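You operate a simulated robot arm through the tools that you are given. There is no shell and no other tool. Be economical: measure what you need, move in short steps, check, and stop when the job is done.

Carry out the task below with a simulated two-armed robot. There is one attempt and no reset: what you move stays moved.

TASK
Put the clamp from the top of the board bench on the flat grey box there. Then count the brown parcels on the top of the repair bench, then put as many of the clean blue filters from the top of the repair bench on top of the orange case. Then take the clean green filter on the top of the packing table and put it away on the top of the parts stand. The order counts. Set down upright: clean blue filter, clean green filter.

The check looks at the end state, three seconds after you hand in, the way a careful person would. Anything else that was tipped, shoved, dropped, spilled or broken makes it a failure.

THE ROBOT
Two 7-joint arms with three-finger grippers on one trunk, on a base that drives. Base frame: it is fixed to the floor where the robot stands at the start and does not move with it; the origin is under the middle of the robot, x ahead of it, y to its left, z up. Units: mm, rad, N and s.
The left shoulder is at the start at [70, 165, 1273], the right one opposite. With the tool pointing down near the work surface each hand reaches from about 260 to 860 mm from the robot's upright axis, wherever it stands, measured 20 degrees to its own side. Places, roughly: clean green filter [-3500, -750, 750]; top of the parts stand [-900, 2300, 400]. Payload 3.91 kg a hand.
The tool frame of a hand sits at the grasp point between the pads (the TCP): z along the fingers, y along the line on which they close. The tips reach 30 mm beyond it. Largest opening 116 mm; the body of the gripper starts 73 mm behind the TCP.
Orientation is that of the tool frame in the base frame, as [roll, pitch, yaw] about the fixed x, y, z axes, in that order (R = Rz(yaw) Ry(pitch) Rx(roll)). With the fingers straight down and closing along the base's y, the tool's x points along the base's -x, its y along +y and its z along -z.

THE INTERFACE
- The arms move only by the tool play_rows. It takes "left_moves", "right_moves" or both (then of equal length, played together; a hand with none holds still); each is a list of rows, each an object of numbers (a shift or turn left out is 0, a gripper value left out holds the last): "tx", "ty", "tz": the shift along the tool's x, y, z in mm; "wx", "wy", "wz": the turn, a rotation vector about the tool's x, y, z in rad; "hand": the finger opening in mm, from 0 to 116. In form: [{"tx": .., "ty": .., "tz": .., "wx": .., "wy": .., "wz": .., "hand": ..}, ...]. A call has 1 to 12 rows; each row is the pose to reach, as a shift and turn from the pose commanded when the call began, along the tool's axes at that moment. A row lasts 0.2 s, in which the tool goes at most 50 mm and 0.15 rad; a call with a longer step from one row to the next is refused whole, and so is a gripper value outside its range. Where a pose cannot be reached the arm comes as near as it can. A force on the tool above 40 N (or 10 N above the force at the start of the call, whichever is more), or a blocked arm, ends the call early, and 0.2 s more pass. The fingers move at their own pace (about 153 mm/s each) and stop on an object; they squeeze with about 25 N. The grip force told is the motor's: it shows also when the fingers shut on nothing. Time passes only in rows, and 0.2 s behind the last, so rows that repeat a pose let the fingers close. The reply holds the time, the measured pose of the TCP, the force on the tool along the base axes, the opening and the grip force, in the units named above and with some noise, with the torque about the TCP (base axes, N m) and any sound that the robot's microphone picked up.
- Cameras (640 x 400 px; columns grow to the right, rows downward): "scene" is now at [89.2, -60.1, 1557.2]; the picture's right is [-0.84, -0.54, 0.00], its down [-0.48, 0.74, -0.47] and it looks along [0.25, -0.39, -0.88] (base axes); focal length 214 px, centre (320, 200). "left" rides on the left gripper at [75, 17, -88] in its tool frame; the picture's right is [-0.22, 0.97, 0.00], its down [-0.70, -0.16, -0.70] and it looks along [-0.68, -0.16, 0.71] (tool axes); focal length 247 px, centre (320, 200). "right" rides on the right gripper at [52, 56, -88] in its tool frame; the picture's right is [-0.73, 0.68, 0.00], its down [-0.49, -0.52, -0.70] and it looks along [-0.48, -0.51, 0.71] (tool axes); focal length 247 px, centre (320, 200). There is no depth. A picture from a camera that has moved, and an enlarged one, comes with that camera's place and axes in the base frame and with its lens. The place of the scene camera against the robot may be out by one fixed shift of up to 12 mm in any direction.
- grab_frame(camera): a new picture of that camera. It takes no simulated time.
- slide_trunk(by): slides the trunk up (or, below 0, down) by that many mm; the arms and the scene camera ride with it, the base frame stays. It gives what a move gives, with no picture.
- drive_base(legs): drives the robot by 1 to 6 legs, each [ahead, left, turn to the left] in mm, mm and rad, along the robot's own axes; the way and the turn of a leg run together, so that a leg with both is an arc; at most 1500 mm and 3.142 rad a leg. The arms and the cameras ride along, it lands a little off, and it stops where it bumps. It gives what a move gives.
- pan_tilt(pan, tilt): turns the head with the scene camera to pan (to the left, within 1.501 rad either way) and tilt (down, from -0.506 to 1.204), counted from straight ahead of the robot. It gives what a move gives.
- close_up(camera, box): a new picture of the part [left, top, right, bottom] of that camera's present view, enlarged. It takes no simulated time.
- close_job(): hands the job in; it is judged then, once.

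Work in short steps. Places have to be worked out from the pictures, the camera data and where the tool is seen: move nearer, look again, correct. Check each grasp and each placing, and mend what went wrong. You have 165 turns and 138 pictures in all, those below and enlarged ones among them. Open the grippers and draw the arms clear of the work before you hand the job in, unless the task says otherwise; then end with one line.

The tools are called after "Call:" as name(argument=value, ...) on one line, values as JSON. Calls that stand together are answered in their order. play_rows: Moves the arms, as the interface text tells. Its arguments: {"type":"object","properties":{"left_moves":{"type":"array","items":{"type":"object","properties":{"tx":{"type":"number"},"ty":{"type":"number"},"tz":{"type":"number"},"wx":{"type":"number"},"wy":{"type":"number"},"wz":{"type":"number"},"hand":{"type":"number"}}}},"right_moves":{"type":"array","items":{"type":"object","properties":{"tx":{"type":"number"},"ty":{"type":"number"},"tz":{"type":"number"},"wx":{"type":"number"},"wy":{"type":"number"},"wz":{"type":"number"},"hand":{"type":"number"}}}}},"required":[]} The other tools are called the same way: slide_trunk (by) slides the trunk up or down; drive_base (legs) drives the base; pan_tilt (pan, tilt) turns the head that bears the scene camera; grab_frame (camera) takes a picture; close_up (camera, box) takes an enlarged picture of a part of a camera's view; close_job () hands the job in.

At the start:

```text
time: 0.0
left_tcp_pos: [588.1, -87.7, 1124.1]
left_tool_rot: [3.142, 0.0, -3.139]
left_wrist_force: [0.3, 0.5, 0.0]
left_moment: [0.04, 0.03, -0.03]
left_width: 116.1
left_grasp_force: 0.1
right_tcp_pos: [312.3, -408.6, 1000.4]
right_tool_rot: [3.14, -0.002, -3.142]
right_wrist_force: [0.5, 0.7, 0.2]
right_moment: [0.01, -0.05, -0.02]
right_width: 116.1
right_grasp_force: 0.0
trunk travel left (down, up): [-810.0, 30.0]
robot x, y, heading: [-2.6, 1.6, 0.001]
head pan, tilt: [-0.997, 1.086]
```

scene: 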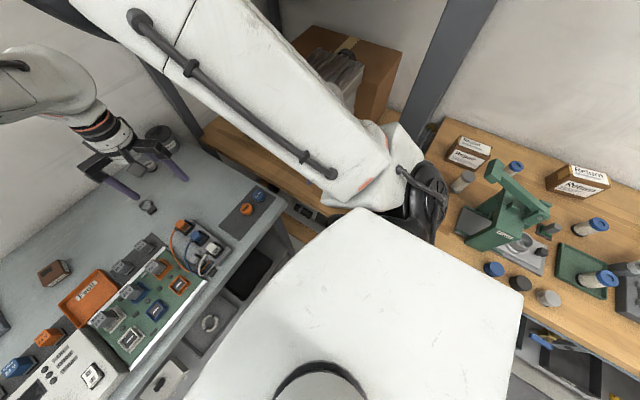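
right: 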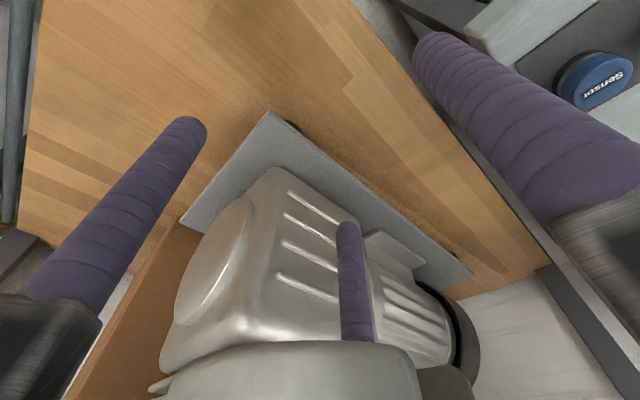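
left: 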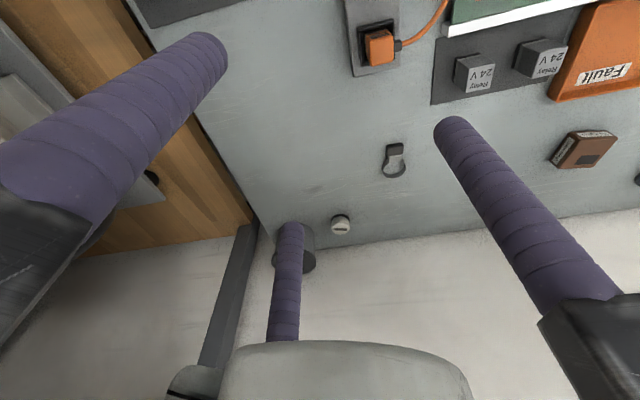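

The first picture shows a grey bench ahead and a wooden bench to the right. I look around with the head to survey.

Call:
pan_tilt(pan=0.0, tilt=0.7)

Call:
grab_frame(camera="scene")

Call:
pan_tilt(pan=-1.5, tilt=0.7)

Call:
grab_frame(camera="scene")

Call:
pan_tilt(pan=1.5, tilt=0.5)

Call:
grab_frame(camera="scene")

```text
time: 1.3
left_tcp_pos: [587.3, -88.5, 1123.7]
left_tool_rot: [-3.14, 0.001, 3.142]
left_wrist_force: [0.8, 0.0, -0.8]
left_moment: [0.04, 0.01, 0.01]
left_width: 116.0
left_grasp_force: 0.0
right_tcp_pos: [312.6, -408.9, 998.9]
right_tool_rot: [3.139, -0.003, -3.141]
right_wrist_force: [-0.4, -0.8, 0.6]
right_moment: [-0.01, 0.04, -0.01]
right_width: 116.2
right_grasp_force: 0.1
trunk travel left (down, up): [-810.0, 30.0]
robot x, y, heading: [2.9, -0.8, 0.001]
head pan, tilt: [0.0, 0.7]
```

```text
134 pictures are left
camera scene: at [139.3, -6.4, 1586.3], right [0.0, -1.0, 0.0], down [-0.64, 0.0, -0.76], along [0.76, 0.0, -0.64], focal length 214 px, centre (320, 200)
```

scene: 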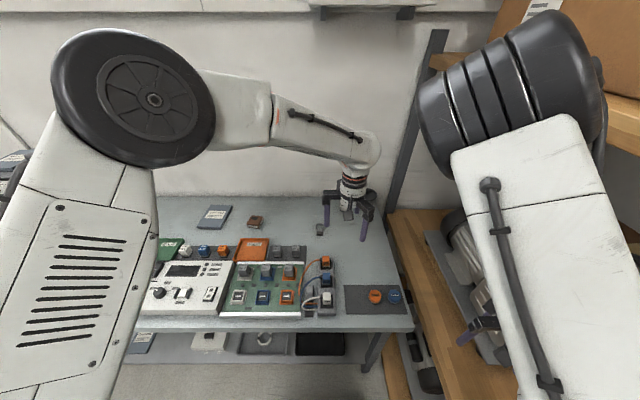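

```text
time: 2.9
left_tcp_pos: [588.2, -87.6, 1124.6]
left_tool_rot: [-3.141, 0.0, -3.141]
left_wrist_force: [0.3, 0.1, 0.0]
left_moment: [0.02, -0.01, 0.02]
left_width: 116.0
left_grasp_force: 0.0
right_tcp_pos: [311.4, -409.9, 1000.2]
right_tool_rot: [3.14, 0.0, 3.141]
right_wrist_force: [-0.1, 0.2, 0.2]
right_moment: [0.0, 0.03, 0.01]
right_width: 116.1
right_grasp_force: 0.1
trunk travel left (down, up): [-810.0, 30.0]
robot x, y, heading: [-0.1, -2.3, -0.004]
head pan, tilt: [-1.499, 0.7]
```

```text
133 pictures are left
camera scene: at [60.5, -91.0, 1586.3], right [-1.0, -0.07, 0.0], down [-0.05, 0.64, -0.76], along [0.06, -0.76, -0.64], focal length 214 px, centre (320, 200)
```

scene: 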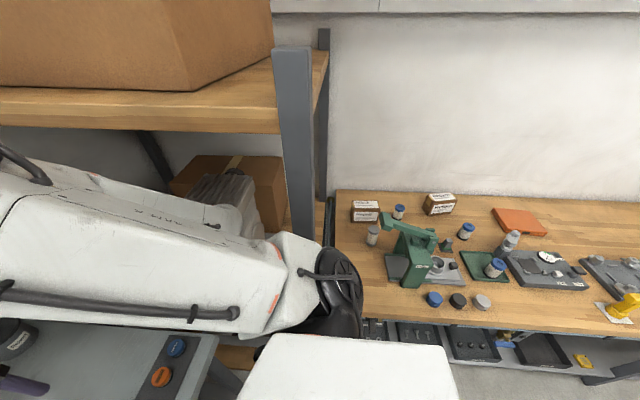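

```text
time: 5.5
left_tcp_pos: [587.6, -87.0, 1124.1]
left_tool_rot: [-3.141, 0.0, 3.141]
left_wrist_force: [0.8, -0.5, -0.4]
left_moment: [-0.01, 0.01, 0.01]
left_width: 116.1
left_grasp_force: 0.0
right_tcp_pos: [312.8, -409.7, 999.9]
right_tool_rot: [3.14, -0.002, 3.141]
right_wrist_force: [1.2, 0.5, -0.3]
right_moment: [0.0, 0.0, -0.02]
right_width: 115.9
right_grasp_force: 0.0
trunk travel left (down, up): [-810.0, 30.0]
robot x, y, heading: [0.4, -0.0, -0.003]
head pan, tilt: [1.499, 0.499]
```

```text
132 pictures are left
camera scene: at [60.9, 84.4, 1604.0], right [1.0, -0.07, 0.0], down [-0.03, -0.48, -0.88], along [0.06, 0.88, -0.48], focal length 214 px, centre (320, 200)
```

scene: 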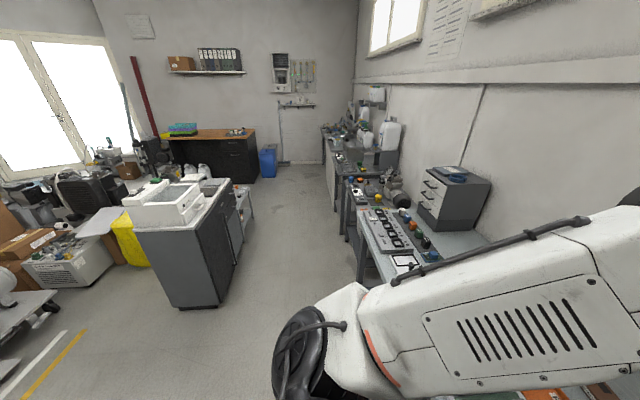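

The board bench is ahead; I look at its top in detail to find the clamp and the flat grey box.

Call:
pan_tilt(pan=0.1, tilt=0.8)

Call:
close_up(camera="scene", box=[140, 140, 460, 340])

Call:
close_up(camera="left", box=[240, 100, 480, 280])

```text
time: 7.0
left_tcp_pos: [587.5, -88.3, 1124.6]
left_tool_rot: [-3.142, -0.001, 3.141]
left_wrist_force: [1.0, 0.9, -0.1]
left_moment: [-0.01, 0.02, 0.02]
left_width: 116.0
left_grasp_force: 0.1
right_tcp_pos: [311.8, -408.6, 998.6]
right_tool_rot: [3.138, -0.003, -3.14]
right_wrist_force: [-0.5, -0.4, 0.7]
right_moment: [-0.03, 0.0, -0.03]
right_width: 116.1
right_grasp_force: 0.1
trunk travel left (down, up): [-810.0, 30.0]
robot x, y, heading: [-4.7, 0.6, 0.003]
head pan, tilt: [0.099, 0.799]
```

```text
2.00 times, centred on (300, 240) of scene
camera zoom: at [134.6, 1.8, 1578.1], right [0.1, -0.99, 0.0], down [-0.71, -0.07, -0.7], along [0.69, 0.07, -0.72], focal length 429 px, centre (360, 120)
```

zoom: 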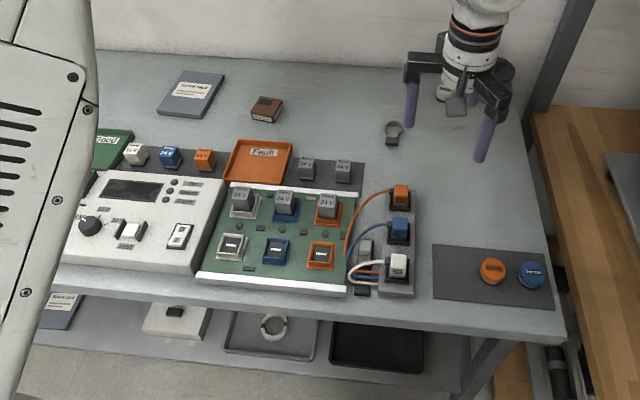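

```text
2.22 times, centred on (360, 190) of left
camera zoom: at [513.3, -69.7, 1212.5], right [0.22, 0.97, 0.0], down [0.7, -0.16, 0.7], along [0.68, -0.16, -0.71], focal length 549 px, centre (231, 222)
```

zoom: 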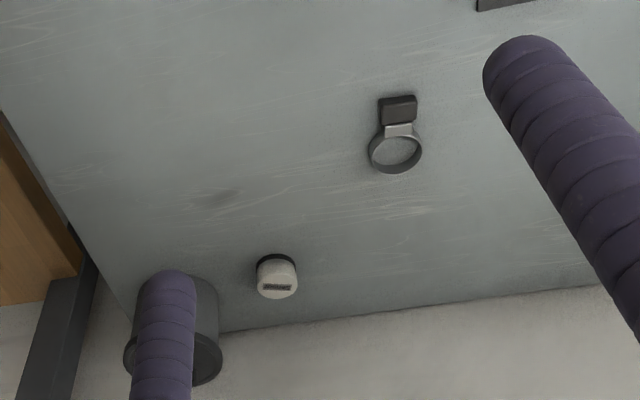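

The ring-shaped hose clamp lies near the back; I check candidates for the flat grey box.

Call:
close_up(camera="scene", box=[200, 160, 300, 222])

Call:
pan_tilt(pan=0.55, tilt=0.75)

Call:
grab_frame(camera="scene")

```text
6.40 times, centred on (250, 191) of scene
camera zoom: at [134.6, 1.8, 1578.1], right [0.1, -0.99, 0.0], down [-0.71, -0.07, -0.7], along [0.69, 0.07, -0.72], focal length 1373 px, centre (768, 258)
```

zoom: 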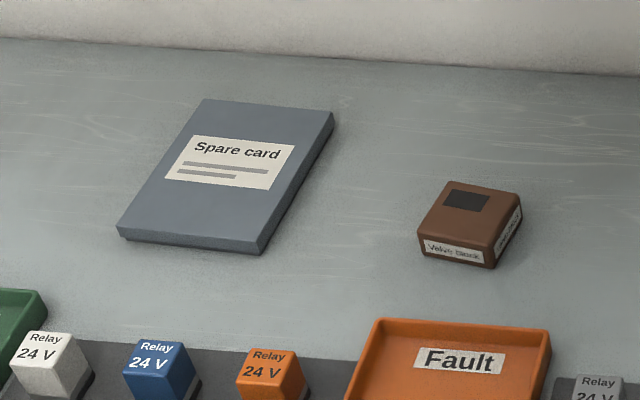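

```text
time: 7.9
left_tcp_pos: [588.5, -87.0, 1125.2]
left_tool_rot: [-3.14, 0.001, -3.14]
left_wrist_force: [0.0, 0.3, 0.6]
left_moment: [-0.02, 0.0, 0.0]
left_width: 116.3
left_grasp_force: 0.0
right_tcp_pos: [311.0, -409.0, 999.1]
right_tool_rot: [3.141, -0.002, -3.141]
right_wrist_force: [0.3, 0.2, -0.6]
right_moment: [-0.01, 0.03, 0.01]
right_width: 116.0
right_grasp_force: 0.1
trunk travel left (down, up): [-810.0, 30.0]
robot x, y, heading: [3.6, 1.2, 0.004]
head pan, tilt: [0.55, 0.75]
```

```text
128 pictures are left
camera scene: at [125.1, 36.9, 1582.0], right [0.52, -0.85, 0.0], down [-0.58, -0.36, -0.73], along [0.62, 0.38, -0.68], focal length 214 px, centre (320, 200)
```

scene: 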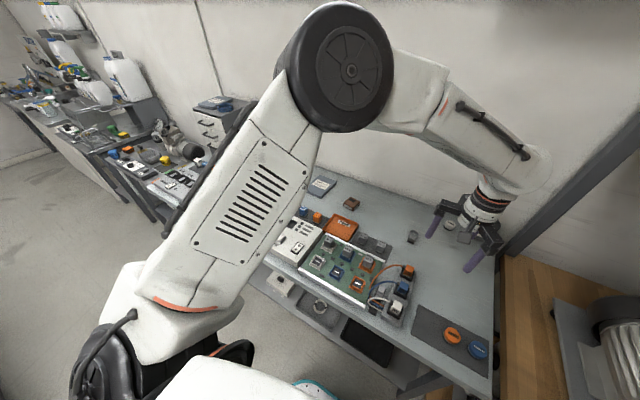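

The flat grey box is the "Spare card" box. I move the left hand nearer to the clamp and look from there for parallax.

Call:
play_rows(left_moves=[{"tx": -30, "ty": 17, "tz": 22}, {"tx": -60, "ty": 35, "tz": 45}, {"tx": -90, "ty": 53, "tz": 68}, {"tx": -120, "ty": 70, "tz": 90}, {"tx": -150, "ty": 88, "tz": 114}])

Call:
grab_frame(camera="left")

Call:
grab_frame(camera="scene")

```text
time: 9.1
left_tcp_pos: [739.4, 0.0, 1009.1]
left_tool_rot: [3.141, -0.003, 3.141]
left_wrist_force: [0.5, 0.6, 0.2]
left_moment: [-0.08, 0.02, 0.03]
left_width: 116.0
left_grasp_force: 0.0
right_tcp_pos: [312.6, -408.7, 998.6]
right_tool_rot: [3.141, -0.002, -3.14]
right_wrist_force: [-0.2, 0.3, 0.1]
right_moment: [-0.01, 0.01, -0.02]
right_width: 116.3
right_grasp_force: 0.0
trunk travel left (down, up): [-810.0, 30.0]
robot x, y, heading: [-1.0, -1.3, -0.003]
head pan, tilt: [0.55, 0.75]
```

```text
127 pictures are left
camera left: at [665.5, 18.7, 1096.9], right [0.22, 0.97, 0.0], down [0.7, -0.16, 0.7], along [0.68, -0.16, -0.71], focal length 247 px, centre (320, 200)
```

left: 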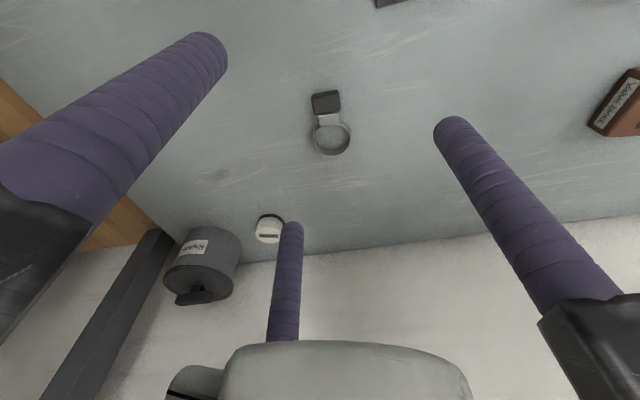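

```text
126 pictures are left
camera scene: at [127.7, 37.9, 1581.8], right [0.52, -0.85, 0.0], down [-0.58, -0.36, -0.73], along [0.62, 0.38, -0.68], focal length 214 px, centre (320, 200)
```

scene: 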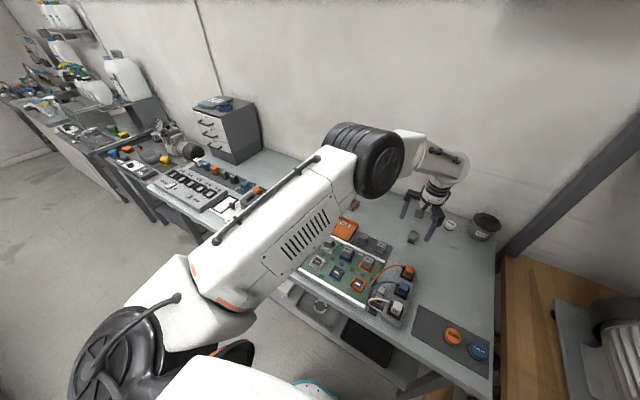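

Triangulated, the clamp ring is at about [811, -2, 847]. I go above it and look again.

Call:
play_rows(left_moves=[{"tx": -35, "ty": 0, "tz": 30}, {"tx": -70, "ty": -2, "tz": 60}, {"tx": -72, "ty": -2, "tz": 90}])

Call:
grab_frame(camera="left")

```text
time: 9.9
left_tcp_pos: [788.6, 16.6, 933.7]
left_tool_rot: [3.142, -0.002, -3.141]
left_wrist_force: [-0.4, 0.4, -0.5]
left_moment: [0.0, -0.07, -0.01]
left_width: 115.8
left_grasp_force: 0.1
left hand out of reach, approached as far as the arm can: row 2, 3
right_tcp_pos: [311.1, -408.0, 1000.3]
right_tool_rot: [3.141, -0.002, 3.139]
right_wrist_force: [-0.7, -0.3, -0.3]
right_moment: [-0.03, 0.03, 0.01]
right_width: 116.1
right_grasp_force: 0.1
trunk travel left (down, up): [-810.0, 30.0]
robot x, y, heading: [0.9, -0.3, -0.001]
head pan, tilt: [0.55, 0.75]
```

```text
125 pictures are left
camera left: at [713.8, 35.1, 1020.7], right [0.22, 0.97, 0.0], down [0.7, -0.16, 0.7], along [0.68, -0.16, -0.71], focal length 247 px, centre (320, 200)
```

left: 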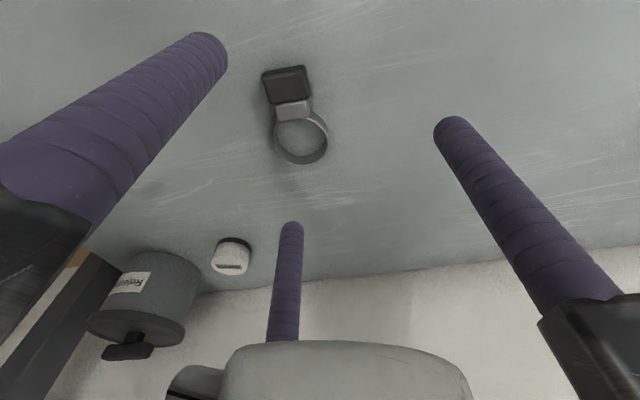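

Slightly out of reach, so I need to drive forward about 70 mm. First I check the right arm's surroundings and clearance to the bench.

Call:
pan_tilt(pan=-0.75, tilt=0.6)

Call:
grab_frame(camera="scene")

Call:
pan_tilt(pan=0.0, tilt=1.2)

Call:
grab_frame(camera="scene")

```text
time: 11.4
left_tcp_pos: [788.3, 15.5, 931.9]
left_tool_rot: [-3.14, -0.003, -3.141]
left_wrist_force: [0.2, 0.2, 0.0]
left_moment: [-0.03, -0.02, 0.01]
left_width: 116.4
left_grasp_force: 0.1
right_tcp_pos: [312.4, -410.0, 1000.4]
right_tool_rot: [3.14, -0.002, 3.141]
right_wrist_force: [-0.4, 0.0, -0.1]
right_moment: [0.01, 0.0, 0.01]
right_width: 115.9
right_grasp_force: 0.2
trunk travel left (down, up): [-810.0, 30.0]
robot x, y, heading: [-0.4, 3.8, -0.001]
head pan, tilt: [-0.75, 0.6]
```

```text
124 pictures are left
camera scene: at [119.3, -66.5, 1594.9], right [-0.68, -0.73, 0.0], down [-0.41, 0.39, -0.82], along [0.6, -0.56, -0.57], focal length 214 px, centre (320, 200)
```

scene: 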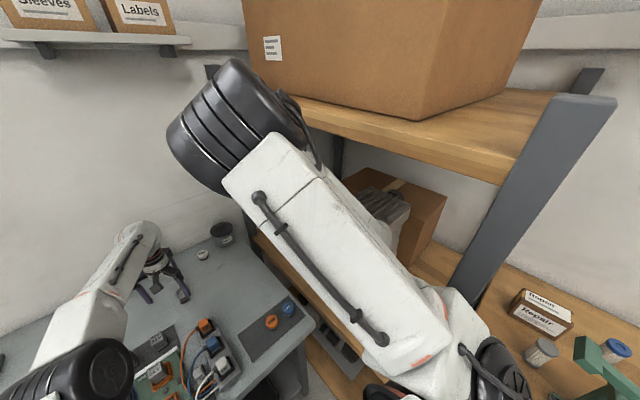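

```text
time: 12.5
left_tcp_pos: [788.5, 16.1, 932.1]
left_tool_rot: [-3.141, -0.001, -3.139]
left_wrist_force: [0.6, -1.0, 0.0]
left_moment: [0.0, -0.01, -0.03]
left_width: 116.0
left_grasp_force: 0.1
right_tcp_pos: [311.7, -409.4, 998.9]
right_tool_rot: [3.139, -0.002, 3.14]
right_wrist_force: [-0.8, -0.4, 0.3]
right_moment: [0.03, 0.02, -0.02]
right_width: 116.3
right_grasp_force: 0.1
trunk travel left (down, up): [-810.0, 30.0]
robot x, y, heading: [4.1, 1.7, -0.003]
head pan, tilt: [0.0, 1.201]
```

```text
123 pictures are left
camera scene: at [110.4, -6.4, 1550.4], right [0.0, -1.0, 0.0], down [-0.93, 0.0, -0.36], along [0.36, 0.0, -0.93], focal length 214 px, centre (320, 200)
```

scene: 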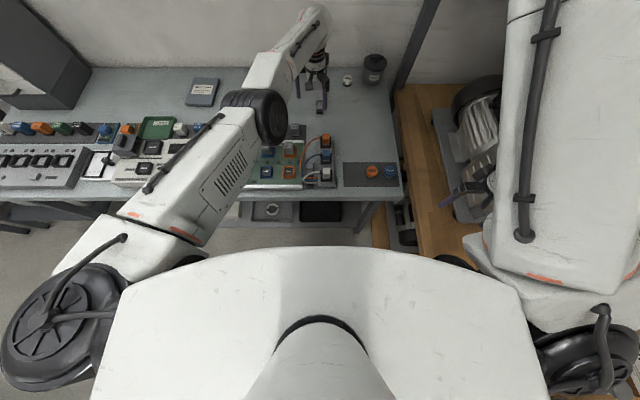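

The bench front edge is at about x=420, so there's room. I drive ahead 70 mm.

Call:
drive_base(legs=[[70, 0, 0]])

Call:
grab_frame(camera="left")

```text
time: 13.5
left_tcp_pos: [855.7, 14.2, 935.7]
left_tool_rot: [3.141, 0.005, 3.138]
left_wrist_force: [0.1, 0.5, 0.1]
left_moment: [-0.04, -0.03, -0.02]
left_width: 115.9
left_grasp_force: 0.1
right_tcp_pos: [377.6, -409.0, 1000.7]
right_tool_rot: [3.139, 0.003, -3.14]
right_wrist_force: [0.6, 0.2, 0.3]
right_moment: [-0.01, 0.0, 0.0]
right_width: 115.9
right_grasp_force: 0.0
trunk travel left (down, up): [-810.0, 30.0]
robot x, y, heading: [65.4, -0.2, 0.003]
head pan, tilt: [0.0, 1.201]
```

```text
122 pictures are left
camera left: at [780.2, 32.4, 1023.0], right [0.23, 0.97, 0.0], down [0.69, -0.16, 0.7], along [0.68, -0.16, -0.71], focal length 247 px, centre (320, 200)
```

left: 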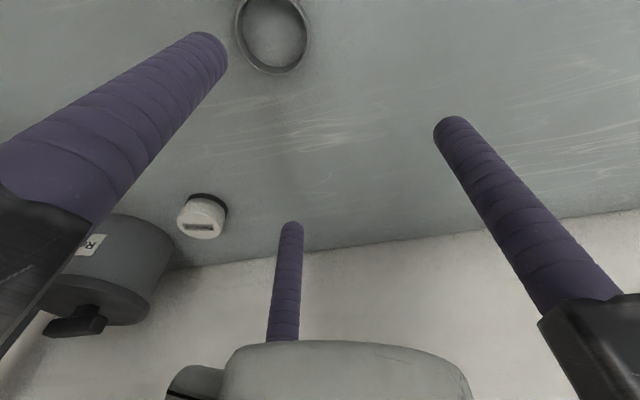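

Ring now estimated at about [806, -3, 850]. I align above it.

Call:
play_rows(left_moves=[{"tx": 25, "ty": -9, "tz": 0}, {"tx": 50, "ty": -17, "tz": 0}, {"tx": 50, "ty": -17, "tz": 20}])

Call:
grab_frame(camera="left")

```text
time: 14.3
left_tcp_pos: [842.2, -14.8, 906.1]
left_tool_rot: [-3.14, -0.003, 3.139]
left_wrist_force: [0.3, 0.6, -0.3]
left_moment: [0.0, 0.0, 0.02]
left_width: 115.8
left_grasp_force: 0.1
left hand out of reach, approached as far as the arm can: row 1, 2, 3
right_tcp_pos: [380.8, -409.0, 998.8]
right_tool_rot: [3.141, -0.002, -3.142]
right_wrist_force: [-0.6, 1.6, 0.0]
right_moment: [-0.02, 0.04, 0.03]
right_width: 115.9
right_grasp_force: 0.1
trunk travel left (down, up): [-810.0, 30.0]
robot x, y, heading: [68.4, 0.4, -0.001]
head pan, tilt: [0.0, 1.201]
```

```text
121 pictures are left
camera left: at [767.9, 3.4, 994.3], right [0.23, 0.97, 0.0], down [0.7, -0.16, 0.7], along [0.68, -0.16, -0.72], focal length 247 px, centre (320, 200)
```

left: 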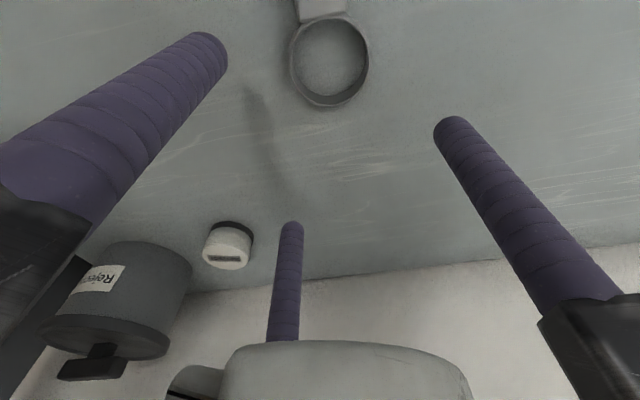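

The commanded pose was still the unclipped one; I step again toward [806, -3, 885].

Call:
play_rows(left_moves=[{"tx": 25, "ty": 8, "tz": 0}, {"tx": 25, "ty": 16, "tz": 10}])

Call:
grab_frame(camera="left")

```text
time: 14.9
left_tcp_pos: [840.1, -11.8, 894.2]
left_tool_rot: [3.142, 0.0, 3.137]
left_wrist_force: [0.5, 0.1, 0.2]
left_moment: [-0.03, 0.0, -0.02]
left_width: 115.8
left_grasp_force: 0.2
left hand out of reach, approached as far as the arm can: row 1, 2
right_tcp_pos: [379.0, -408.5, 1000.2]
right_tool_rot: [-3.141, -0.002, -3.142]
right_wrist_force: [0.2, -0.3, 0.1]
right_moment: [0.03, 0.0, -0.01]
right_width: 116.1
right_grasp_force: 0.2
trunk travel left (down, up): [-810.0, 30.0]
robot x, y, heading: [69.0, 0.7, 0.001]
head pan, tilt: [0.0, 1.201]
```

```text
120 pictures are left
camera left: at [765.8, 7.1, 982.6], right [0.22, 0.97, 0.0], down [0.7, -0.16, 0.7], along [0.68, -0.16, -0.72], focal length 247 px, centre (320, 200)
```

left: 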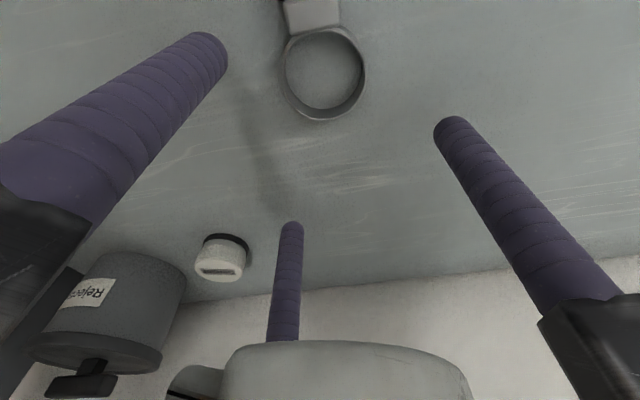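

Still clipped; I continue moving back, watching the reading.

Call:
play_rows(left_moves=[{"tx": 20, "ty": 0, "tz": 0}, {"tx": 35, "ty": 0, "tz": 0}])

```text
time: 15.5
left_tcp_pos: [835.9, -17.8, 890.1]
left_tool_rot: [3.14, -0.002, 3.14]
left_wrist_force: [0.5, -0.1, 0.2]
left_moment: [-0.03, 0.04, 0.02]
left_width: 116.0
left_grasp_force: 0.0
left hand out of reach, approached as far as the arm can: row 1, 2
right_tcp_pos: [378.1, -408.5, 999.7]
right_tool_rot: [3.141, -0.001, -3.141]
right_wrist_force: [-0.8, -1.0, 0.2]
right_moment: [-0.03, 0.03, 0.02]
right_width: 116.0
right_grasp_force: 0.1
trunk travel left (down, up): [-810.0, 30.0]
robot x, y, heading: [65.6, -3.7, -0.002]
head pan, tilt: [0.0, 1.201]
```

Call:
play_rows(left_moves=[{"tx": 10, "ty": 0, "tz": -20}, {"tx": 20, "ty": 0, "tz": -40}, {"tx": 40, "ty": 0, "tz": -50}])

Call:
grab_frame(camera="scene")

```text
time: 16.3
left_tcp_pos: [838.4, -31.1, 932.0]
left_tool_rot: [-3.141, -0.002, 3.139]
left_wrist_force: [-0.4, -0.2, 0.0]
left_moment: [0.01, 0.01, 0.0]
left_width: 115.8
left_grasp_force: 0.0
left hand out of reach, approached as far as the arm can: row 1, 2, 3
right_tcp_pos: [379.7, -409.5, 1000.5]
right_tool_rot: [3.141, -0.002, 3.141]
right_wrist_force: [-0.5, 0.2, 1.1]
right_moment: [0.01, -0.02, -0.02]
right_width: 116.1
right_grasp_force: 0.0
trunk travel left (down, up): [-810.0, 30.0]
robot x, y, heading: [69.9, 2.3, -0.001]
head pan, tilt: [0.0, 1.201]
```

```text
119 pictures are left
camera scene: at [178.0, -6.6, 1550.3], right [0.0, -1.0, 0.0], down [-0.93, 0.0, -0.36], along [0.36, 0.0, -0.93], focal length 214 px, centre (320, 200)
```

scene: 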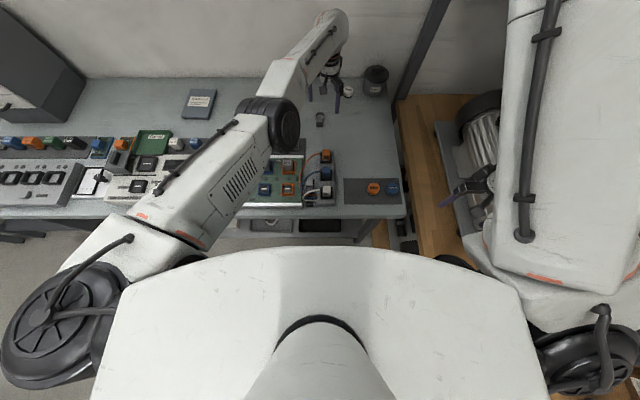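

The arm looks stretched and stuck in a bad branch; I pull it well back to recover, then re-approach.

Call:
play_rows(left_moves=[{"tx": 30, "ty": 20, "tz": -20}, {"tx": 60, "ty": 40, "tz": -40}, {"tx": 90, "ty": 60, "tz": -50}, {"tx": 120, "ty": 80, "tz": -50}, {"tx": 150, "ty": 80, "tz": -50}])

```text
time: 17.5
left_tcp_pos: [853.2, -5.9, 962.1]
left_tool_rot: [3.139, 0.0, 3.14]
left_wrist_force: [-0.1, -0.2, -1.1]
left_moment: [0.01, -0.02, -0.02]
left_width: 115.8
left_grasp_force: 0.1
left hand out of reach, approached as far as the arm can: row 1, 2, 3, 4, 5
right_tcp_pos: [378.1, -408.1, 999.7]
right_tool_rot: [3.14, -0.002, -3.141]
right_wrist_force: [-0.5, 0.8, -0.1]
right_moment: [0.01, 0.01, 0.01]
right_width: 116.1
right_grasp_force: 0.1
trunk travel left (down, up): [-810.0, 30.0]
robot x, y, heading: [65.9, 0.5, -0.003]
head pan, tilt: [0.0, 1.201]
```

The elbow looks stuck straight (singular). I hold with the same command to see whether the arm converges.

Call:
play_rows(left_moves=[{"tx": 0, "ty": 0, "tz": 0}, {"tx": 0}, {"tx": 0}, {"tx": 0}])

Call:
pan_tilt(pan=0.2, tilt=0.6)

Call:
grab_frame(camera="scene")

```text
time: 18.5
left_tcp_pos: [852.8, -6.6, 963.2]
left_tool_rot: [3.141, -0.002, 3.141]
left_wrist_force: [0.7, 0.4, -1.0]
left_moment: [-0.02, 0.0, -0.01]
left_width: 116.2
left_grasp_force: 0.0
right_tcp_pos: [378.6, -410.1, 999.6]
right_tool_rot: [3.141, -0.001, -3.141]
right_wrist_force: [-0.3, 0.2, 0.4]
right_moment: [0.0, -0.05, 0.02]
right_width: 116.1
right_grasp_force: 0.1
trunk travel left (down, up): [-810.0, 30.0]
robot x, y, heading: [67.1, -1.2, -0.001]
head pan, tilt: [0.0, 1.201]
```

```text
time: 19.5
left_tcp_pos: [852.2, -5.5, 962.0]
left_tool_rot: [-3.141, -0.001, 3.141]
left_wrist_force: [0.3, 0.6, -0.6]
left_moment: [0.03, -0.01, 0.0]
left_width: 116.1
left_grasp_force: 0.0
right_tcp_pos: [379.3, -409.4, 999.7]
right_tool_rot: [3.141, -0.002, -3.142]
right_wrist_force: [0.2, 0.7, -0.6]
right_moment: [0.01, -0.04, 0.0]
right_width: 116.0
right_grasp_force: 0.0
trunk travel left (down, up): [-810.0, 30.0]
robot x, y, heading: [69.1, -5.5, -0.003]
head pan, tilt: [0.201, 0.6]
```

```text
118 pictures are left
camera scene: at [208.7, 11.1, 1594.8], right [0.2, -0.98, 0.0], down [-0.55, -0.11, -0.82], along [0.81, 0.16, -0.57], focal length 214 px, centre (320, 200)
```

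scene: 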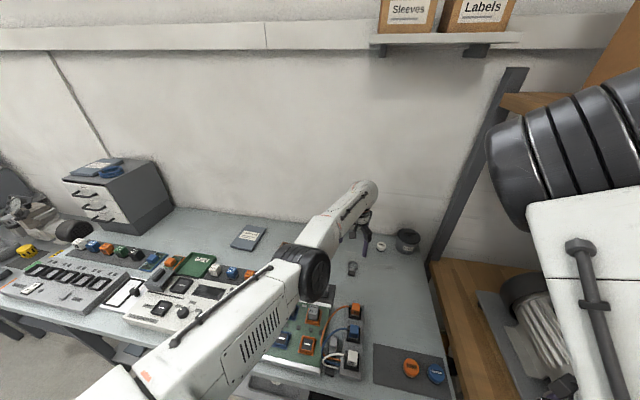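

The arm resets its command each call but can't retract from the straight elbow. I try sideways motions to bend the elbow: +y and up.

Call:
play_rows(left_moves=[{"ty": 40}, {"ty": 80}, {"ty": 120}, {"ty": 160}, {"ty": 160, "tx": 40}, {"ty": 160, "tx": 80}])

```text
time: 20.9
left_tcp_pos: [883.3, 128.8, 942.2]
left_tool_rot: [3.14, -0.003, 3.14]
left_wrist_force: [0.0, -0.4, -0.4]
left_moment: [-0.04, 0.0, 0.0]
left_width: 115.9
left_grasp_force: 0.1
left hand out of reach, approached as far as the arm can: row 1, 2, 3, 4, 5, 6
right_tcp_pos: [378.4, -410.3, 999.7]
right_tool_rot: [3.14, -0.001, -3.141]
right_wrist_force: [0.8, 0.0, 0.4]
right_moment: [0.01, 0.01, 0.0]
right_width: 115.8
right_grasp_force: 0.0
trunk travel left (down, up): [-810.0, 30.0]
robot x, y, heading: [64.8, 0.1, 0.002]
head pan, tilt: [0.201, 0.6]
```

Everything moves on the full-reach sphere, so the elbow is straight. I command a pure radial retraction toward the shoulder with hold rows.

Call:
play_rows(left_moves=[{"tx": 45, "ty": 2, "tz": -8}, {"tx": 90, "ty": 4, "tz": -16}, {"tx": 135, "ty": 6, "tz": -24}, {"tx": 180, "ty": 8, "tz": -32}, {"tx": 225, "ty": 10, "tz": -40}, {"tx": 225, "ty": 10, "tz": -40}, {"tx": 225, "ty": 10, "tz": -40}, {"tx": 225, "ty": 10, "tz": -40}, {"tx": 225, "ty": 10, "tz": -40}])

```text
time: 22.9
left_tcp_pos: [882.5, 118.4, 950.0]
left_tool_rot: [3.141, -0.001, 3.14]
left_wrist_force: [0.0, 0.0, 0.3]
left_moment: [0.0, 0.03, 0.02]
left_width: 115.9
left_grasp_force: 0.1
left hand out of reach, approached as far as the arm can: row 1, 2, 3, 4, 5, 6, 7, 8, 9
right_tcp_pos: [379.7, -409.8, 999.3]
right_tool_rot: [3.139, -0.001, 3.141]
right_wrist_force: [-0.6, 0.9, 0.0]
right_moment: [-0.01, -0.02, -0.02]
right_width: 116.2
right_grasp_force: 0.1
trunk travel left (down, up): [-810.0, 30.0]
robot x, y, heading: [67.5, -0.1, 0.002]
head pan, tilt: [0.201, 0.6]
```

Still stuck. I try a tilt about the elbow's flex direction (fingers swinging toward the robot) while moving back, since the elbow contributes to rotation.

Call:
play_rows(left_moves=[{"wy": 0.14, "tx": 30, "tz": -10}, {"wy": 0.28, "tx": 60, "tz": -20}, {"wy": 0.42, "tx": 90, "tz": -30}, {"wy": 0.56, "tx": 120, "tz": -40}, {"wy": 0.56, "tx": 160, "tz": -40}, {"wy": 0.56, "tx": 200, "tz": -40}])

```text
time: 24.3
left_tcp_pos: [762.8, 106.6, 985.9]
left_tool_rot: [-3.14, -0.564, 3.139]
left_wrist_force: [-0.7, -0.6, 0.5]
left_moment: [-0.01, -0.01, 0.02]
left_width: 116.1
left_grasp_force: 0.1
left hand out of reach, approached as far as the arm can: row 2, 3, 4, 5, 6
right_tcp_pos: [378.7, -409.2, 999.4]
right_tool_rot: [3.139, -0.001, 3.14]
right_wrist_force: [0.4, 0.2, 0.1]
right_moment: [0.0, 0.05, 0.02]
right_width: 115.7
right_grasp_force: 0.0
trunk travel left (down, up): [-810.0, 30.0]
robot x, y, heading: [70.8, 1.5, -0.007]
head pan, tilt: [0.201, 0.6]
```

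The tilt worked partly. Now I try small-step retraction from this tilted posture.

Call:
play_rows(left_moves=[{"tx": 10, "tz": 4}, {"tx": 20, "tz": 8}, {"tx": 40, "tz": 16}, {"tx": 60, "tz": 24}])

```text
time: 25.3
left_tcp_pos: [759.9, 101.0, 985.9]
left_tool_rot: [-3.141, -0.561, 3.14]
left_wrist_force: [-0.2, 0.1, -0.6]
left_moment: [-0.01, 0.02, 0.02]
left_width: 116.0
left_grasp_force: 0.1
left hand out of reach, approached as far as the arm can: row 1, 2, 3, 4
right_tcp_pos: [379.2, -407.8, 998.4]
right_tool_rot: [-3.141, -0.003, -3.141]
right_wrist_force: [0.6, 1.0, 0.2]
right_moment: [0.02, -0.02, -0.01]
right_width: 116.2
right_grasp_force: 0.1
trunk travel left (down, up): [-810.0, 30.0]
robot x, y, heading: [67.2, 4.0, -0.004]
head pan, tilt: [0.201, 0.6]
```

Little progress. The elbow bends sideways (outward), so I try a yaw about the tool axis combined with inward motion.

Call:
play_rows(left_moves=[{"wz": 0.14, "ty": -15, "tx": 10}, {"wz": 0.28, "ty": -30, "tx": 20}, {"wz": 0.42, "ty": -45, "tx": 40}, {"wz": 0.56, "ty": -60, "tx": 60}, {"wz": 0.56, "ty": -60, "tx": 80}])

Call:
grab_frame(camera="scene")

```text
time: 26.5
left_tcp_pos: [747.1, 26.1, 1016.9]
left_tool_rot: [-2.818, -0.465, 2.501]
left_wrist_force: [0.3, 0.3, 0.2]
left_moment: [-0.05, -0.03, 0.01]
left_width: 116.0
left_grasp_force: 0.1
left hand out of reach, approached as far as the arm can: row 1, 2, 3, 4, 5
right_tcp_pos: [378.6, -408.9, 999.7]
right_tool_rot: [-3.14, -0.002, -3.141]
right_wrist_force: [1.2, 0.1, -0.7]
right_moment: [0.02, -0.01, 0.01]
right_width: 116.1
right_grasp_force: 0.1
trunk travel left (down, up): [-810.0, 30.0]
robot x, y, heading: [68.8, 0.9, 0.001]
head pan, tilt: [0.201, 0.6]
```

```text
117 pictures are left
camera scene: at [208.9, 11.7, 1594.9], right [0.2, -0.98, 0.0], down [-0.55, -0.11, -0.82], along [0.81, 0.16, -0.57], focal length 214 px, centre (320, 200)
```

scene: 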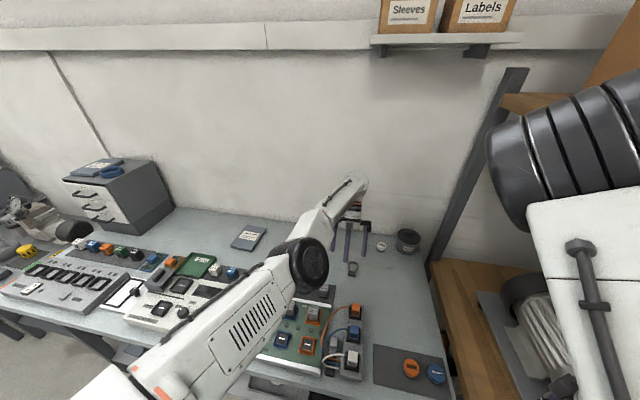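

Next I undo the yaw, then swing the fingers forward instead, in case a wrist limit rather than the elbow blocks.

Call:
play_rows(left_moves=[{"wz": -0.14}, {"wz": -0.28}, {"wz": -0.42}, {"wz": -0.56}])

Call:
play_rows(left_moves=[{"wy": -0.14}, {"wy": -0.28}, {"wy": -0.42}, {"wy": -0.56}, {"wy": -0.7}, {"wy": -0.84}, {"wy": -0.98}])

```text
time: 27.5
left_tcp_pos: [744.8, 26.0, 1016.9]
left_tool_rot: [3.139, -0.561, -3.139]
left_wrist_force: [-0.4, 0.4, 0.4]
left_moment: [0.01, 0.0, -0.02]
left_width: 116.2
left_grasp_force: 0.0
right_tcp_pos: [377.7, -409.7, 999.8]
right_tool_rot: [3.14, -0.002, 3.141]
right_wrist_force: [0.9, 0.4, 0.1]
right_moment: [0.03, 0.02, 0.01]
right_width: 115.8
right_grasp_force: 0.1
trunk travel left (down, up): [-810.0, 30.0]
robot x, y, heading: [72.4, 0.1, 0.001]
head pan, tilt: [0.201, 0.6]
```

```text
time: 29.1
left_tcp_pos: [919.7, -23.1, 1014.4]
left_tool_rot: [-3.141, 0.304, 3.14]
left_wrist_force: [0.0, 0.2, 0.2]
left_moment: [-0.04, 0.01, -0.04]
left_width: 115.7
left_grasp_force: 0.1
left hand out of reach, approached as far as the arm can: row 1, 2, 3, 4, 5, 6, 7
right_tcp_pos: [379.5, -408.3, 999.5]
right_tool_rot: [3.142, -0.001, 3.141]
right_wrist_force: [0.3, -0.4, 0.5]
right_moment: [-0.01, 0.0, 0.01]
right_width: 116.3
right_grasp_force: 0.1
trunk travel left (down, up): [-810.0, 30.0]
robot x, y, heading: [69.8, 2.5, -0.002]
head pan, tilt: [0.201, 0.6]
```

The wrist radius is constant (~745 mm): elbow fully straight. I try a large upward and inward sweep, which is free space.

Call:
play_rows(left_moves=[{"tx": 20, "ty": 10, "tz": -40}, {"tx": 40, "ty": 20, "tz": -80}, {"tx": 60, "ty": 30, "tz": -120}, {"tx": 80, "ty": 40, "tz": -160}, {"tx": 100, "ty": 50, "tz": -200}, {"tx": 120, "ty": 60, "tz": -240}, {"tx": 140, "ty": 70, "tz": -280}, {"tx": 160, "ty": 80, "tz": -320}])

```text
time: 30.9
left_tcp_pos: [864.1, -26.1, 1326.1]
left_tool_rot: [3.138, 0.294, 3.137]
left_wrist_force: [-0.6, 0.6, 0.2]
left_moment: [0.04, 0.01, -0.01]
left_width: 116.1
left_grasp_force: 0.0
left hand out of reach, approached as far as the arm can: row 1, 2, 3, 4, 5, 6, 7, 8
right_tcp_pos: [379.7, -410.6, 999.3]
right_tool_rot: [3.139, -0.001, 3.14]
right_wrist_force: [-0.2, -0.2, 0.1]
right_moment: [0.02, 0.01, -0.03]
right_width: 116.1
right_grasp_force: 0.0
trunk travel left (down, up): [-810.0, 30.0]
robot x, y, heading: [70.4, 1.8, 0.001]
head pan, tilt: [0.201, 0.6]
```

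Now I sweep downward and inward from the raised place (flex direction for an elbow-up arm).

Call:
play_rows(left_moves=[{"tx": 45, "ty": 10, "tz": 20}, {"tx": 90, "ty": 20, "tz": 40}, {"tx": 135, "ty": 30, "tz": 60}, {"tx": 180, "ty": 40, "tz": 80}, {"tx": 225, "ty": 50, "tz": 100}, {"tx": 270, "ty": 60, "tz": 120}, {"tx": 300, "ty": 70, "tz": 150}])

Call:
grab_frame(camera="scene")

```text
refused: row 1 steps farther than a row can; nothing moved
```

```text
116 pictures are left
camera scene: at [208.8, 9.6, 1594.8], right [0.2, -0.98, 0.0], down [-0.55, -0.11, -0.82], along [0.81, 0.16, -0.57], focal length 214 px, centre (320, 200)
```

scene: 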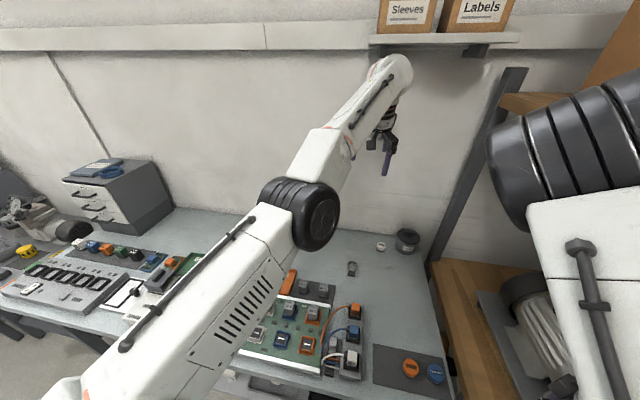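

The step was slightly too long; I repeat with shorter steps.

Call:
play_rows(left_moves=[{"tx": 40, "ty": 10, "tz": 20}, {"tx": 80, "ty": 20, "tz": 40}, {"tx": 120, "ty": 30, "tz": 60}, {"tx": 160, "ty": 40, "tz": 80}, {"tx": 200, "ty": 50, "tz": 100}, {"tx": 240, "ty": 60, "tz": 120}, {"tx": 280, "ty": 70, "tz": 140}])

```text
time: 32.5
left_tcp_pos: [903.6, -40.9, 1171.4]
left_tool_rot: [3.138, 0.299, 3.141]
left_wrist_force: [-0.1, -0.1, 0.8]
left_moment: [0.0, 0.01, 0.01]
left_width: 116.1
left_grasp_force: 0.1
left hand out of reach, approached as far as the arm can: row 1, 2, 3, 4, 5, 6, 7
right_tcp_pos: [378.9, -410.3, 999.4]
right_tool_rot: [3.139, -0.002, -3.141]
right_wrist_force: [-0.4, -0.4, 0.1]
right_moment: [0.01, -0.03, -0.03]
right_width: 115.8
right_grasp_force: 0.1
trunk travel left (down, up): [-810.0, 30.0]
robot x, y, heading: [67.3, -2.0, -0.003]
head pan, tilt: [0.201, 0.6]
```

I try sideways (-y) plus inward, then check.

Call:
play_rows(left_moves=[{"tx": 25, "ty": -35}, {"tx": 50, "ty": -70}, {"tx": 80, "ty": -90}, {"tx": 120, "ty": -90}])

Call:
play_rows(left_moves=[{"tx": 25, "ty": 40}, {"tx": 50, "ty": 80}, {"tx": 75, "ty": 120}, {"tx": 100, "ty": 160}, {"tx": 125, "ty": 200}, {"tx": 150, "ty": 240}, {"tx": 175, "ty": 280}, {"tx": 200, "ty": 320}])

```text
time: 33.5
left_tcp_pos: [892.3, -72.0, 1155.2]
left_tool_rot: [3.11, 0.314, 3.135]
left_wrist_force: [-1.7, -3.4, 0.0]
left_moment: [0.32, -0.12, 0.15]
left_width: 116.1
left_grasp_force: 0.0
left hand out of reach, approached as far as the arm can: row 1, 2, 3, 4
right_tcp_pos: [379.2, -408.8, 998.9]
right_tool_rot: [3.14, -0.002, 3.14]
right_wrist_force: [-0.4, 0.5, -0.5]
right_moment: [0.0, 0.01, -0.01]
right_width: 115.8
right_grasp_force: 0.0
trunk travel left (down, up): [-810.0, 30.0]
robot x, y, heading: [66.6, 2.0, 0.002]
head pan, tilt: [0.201, 0.6]
```

```text
time: 34.3
left_tcp_pos: [968.4, 32.3, 1319.4]
left_tool_rot: [-2.731, 0.607, -2.749]
left_wrist_force: [-21.3, -4.4, 9.7]
left_moment: [0.18, -1.26, -0.69]
left_width: 112.9
left_grasp_force: 0.0
left hand out of reach, approached as far as the arm can: row 1
right_tcp_pos: [373.7, -409.8, 1001.3]
right_tool_rot: [3.141, 0.004, 3.138]
right_wrist_force: [0.2, 0.7, -0.1]
right_moment: [-0.03, 0.01, -0.01]
right_width: 115.6
right_grasp_force: 0.1
trunk travel left (down, up): [-810.0, 30.0]
robot x, y, heading: [67.9, -0.4, -0.006]
head pan, tilt: [0.201, 0.6]
stopped in row 4 (left hand): the force on the tool passed its limit at 140 N (the readings are from after the stop); the commanded pose is now the measured one
```

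The arm swung and hit something (probably the wall). I look at once.

Call:
grab_frame(camera="scene")

Call:
grab_frame(camera="left")

```text
115 pictures are left
camera scene: at [201.9, 11.1, 1595.6], right [0.19, -0.98, 0.0], down [-0.55, -0.11, -0.83], along [0.81, 0.16, -0.56], focal length 214 px, centre (320, 200)
```

scene: 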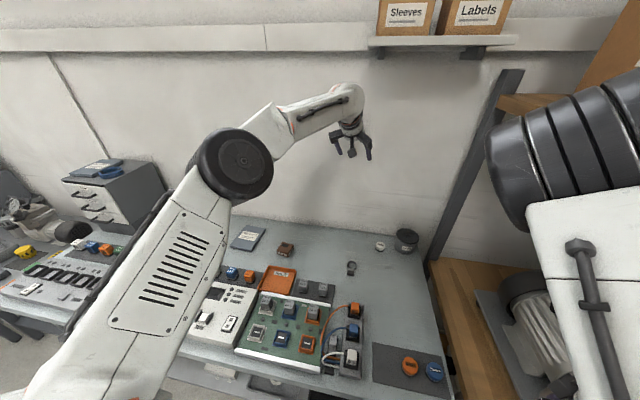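

```text
114 pictures are left
camera left: at [853.6, 41.3, 1336.7], right [0.04, 0.98, -0.19], down [0.11, 0.19, 0.98], along [0.99, -0.05, -0.1], focal length 247 px, centre (320, 200)
```

left: 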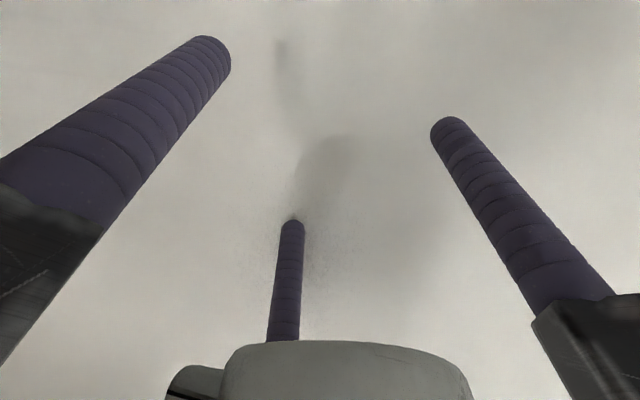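

The elbow is bent again; only the wall was touched. I retreat to about [770, 90, 1270] and restore the tool to straight down.

Call:
play_rows(left_moves=[{"tx": 27, "ty": 17, "tz": -16, "wx": -0.046, "wy": 0.111, "wz": 0.042}, {"tx": 54, "ty": 33, "tz": -33, "wx": -0.091, "wy": 0.222, "wz": 0.084}, {"tx": 81, "ty": 50, "tz": -50, "wx": -0.137, "wy": 0.333, "wz": 0.126}, {"tx": 107, "ty": 67, "tz": -66, "wx": -0.183, "wy": 0.443, "wz": 0.167}, {"tx": 134, "ty": 83, "tz": -83, "wx": -0.228, "wy": 0.554, "wz": 0.209}, {"tx": 161, "ty": 100, "tz": -99, "wx": -0.274, "wy": 0.665, "wz": 0.251}])

Call:
grab_frame(camera="scene")

```text
time: 35.7
left_tcp_pos: [773.7, 93.6, 1264.9]
left_tool_rot: [3.138, -0.006, 3.142]
left_wrist_force: [0.0, 0.2, -1.8]
left_moment: [-0.01, 0.01, -0.02]
left_width: 116.0
left_grasp_force: 0.1
right_tcp_pos: [377.0, -411.2, 1000.6]
right_tool_rot: [3.141, -0.003, 3.136]
right_wrist_force: [0.2, -0.3, 1.2]
right_moment: [0.0, 0.0, -0.04]
right_width: 115.8
right_grasp_force: 0.1
trunk travel left (down, up): [-810.0, 30.0]
robot x, y, heading: [68.1, 2.9, -0.007]
head pan, tilt: [0.201, 0.6]
```

```text
113 pictures are left
camera scene: at [208.4, 10.2, 1594.9], right [0.19, -0.98, 0.0], down [-0.55, -0.11, -0.83], along [0.81, 0.16, -0.56], focal length 214 px, centre (320, 200)
```

scene: 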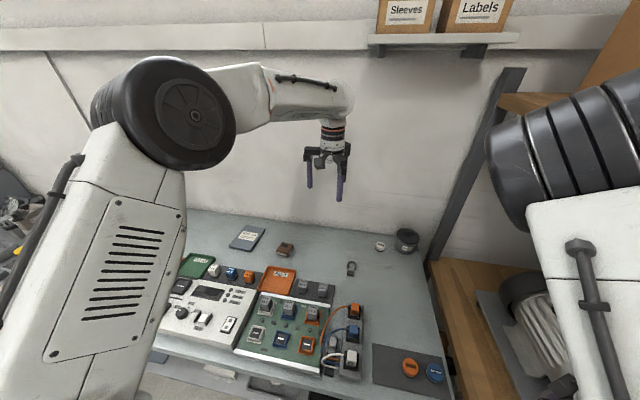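

Recovered. I approach the clamp again from above at a safe radius: first to [800, -3, 1000].

Call:
play_rows(left_moves=[{"tx": -4, "ty": -14, "tz": 38}, {"tx": -8, "ty": -28, "tz": 76}, {"tx": -12, "ty": -42, "tz": 114}, {"tx": -16, "ty": -56, "tz": 152}, {"tx": -20, "ty": -70, "tz": 190}, {"tx": -23, "ty": -84, "tz": 228}, {"tx": -26, "ty": -97, "tz": 265}, {"tx": -26, "ty": -97, "tz": 310}])

Call:
grab_frame(camera="left")

```text
time: 37.5
left_tcp_pos: [803.0, -2.8, 954.0]
left_tool_rot: [3.14, -0.004, -3.138]
left_wrist_force: [-0.4, 0.3, 0.5]
left_moment: [-0.03, 0.04, 0.0]
left_width: 116.2
left_grasp_force: 0.1
right_tcp_pos: [378.9, -410.5, 999.2]
right_tool_rot: [3.141, -0.002, 3.137]
right_wrist_force: [-0.3, 1.1, 0.6]
right_moment: [-0.04, 0.02, 0.01]
right_width: 115.9
right_grasp_force: 0.1
trunk travel left (down, up): [-810.0, 30.0]
robot x, y, heading: [69.9, 4.0, -0.004]
head pan, tilt: [0.201, 0.6]
```

```text
112 pictures are left
camera left: at [728.4, 15.5, 1042.0], right [0.22, 0.98, 0.0], down [0.7, -0.16, 0.7], along [0.68, -0.15, -0.72], focal length 247 px, centre (320, 200)
```

left: 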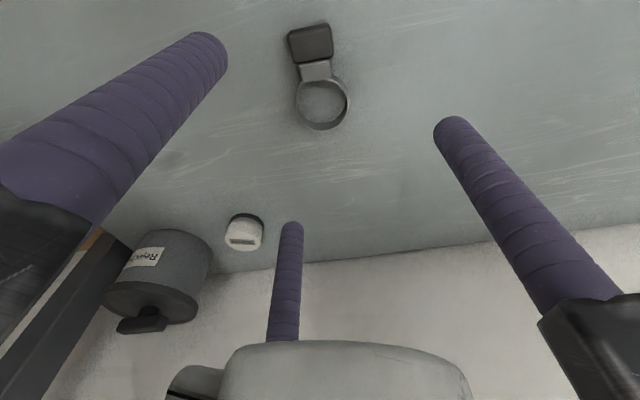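

The ring is at x≈808 and its dark housing at x≈768, y≈1. I'll grip the housing; I go down over it and check.

Call:
play_rows(left_moves=[{"tx": 16, "ty": 2, "tz": 20}, {"tx": 32, "ty": 4, "tz": 40}, {"tx": 32, "ty": 4, "tz": 58}])

Call:
grab_frame(camera="left")

```text
time: 38.3
left_tcp_pos: [767.4, 2.8, 895.6]
left_tool_rot: [3.141, -0.003, -3.138]
left_wrist_force: [-0.1, 0.9, 0.4]
left_moment: [0.02, 0.05, 0.01]
left_width: 115.6
left_grasp_force: 0.1
right_tcp_pos: [376.9, -410.3, 998.8]
right_tool_rot: [-3.141, -0.001, 3.135]
right_wrist_force: [-1.2, 0.1, 0.2]
right_moment: [0.01, 0.0, 0.04]
right_width: 115.9
right_grasp_force: 0.1
trunk travel left (down, up): [-810.0, 30.0]
robot x, y, heading: [68.1, 0.2, -0.007]
head pan, tilt: [0.201, 0.6]
```

```text
111 pictures are left
camera left: at [694.4, 20.4, 984.0], right [0.22, 0.98, 0.0], down [0.7, -0.16, 0.7], along [0.68, -0.15, -0.72], focal length 247 px, centre (320, 200)
```

left: 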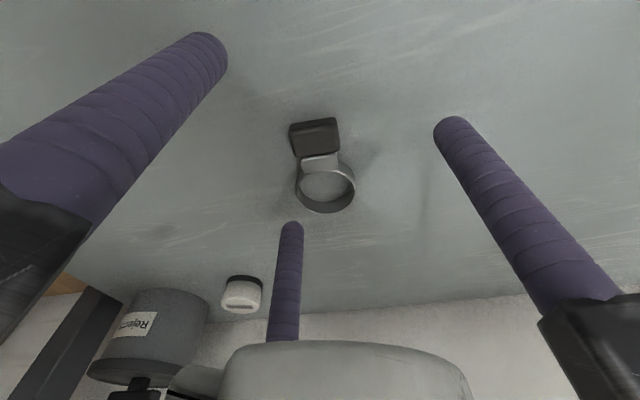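

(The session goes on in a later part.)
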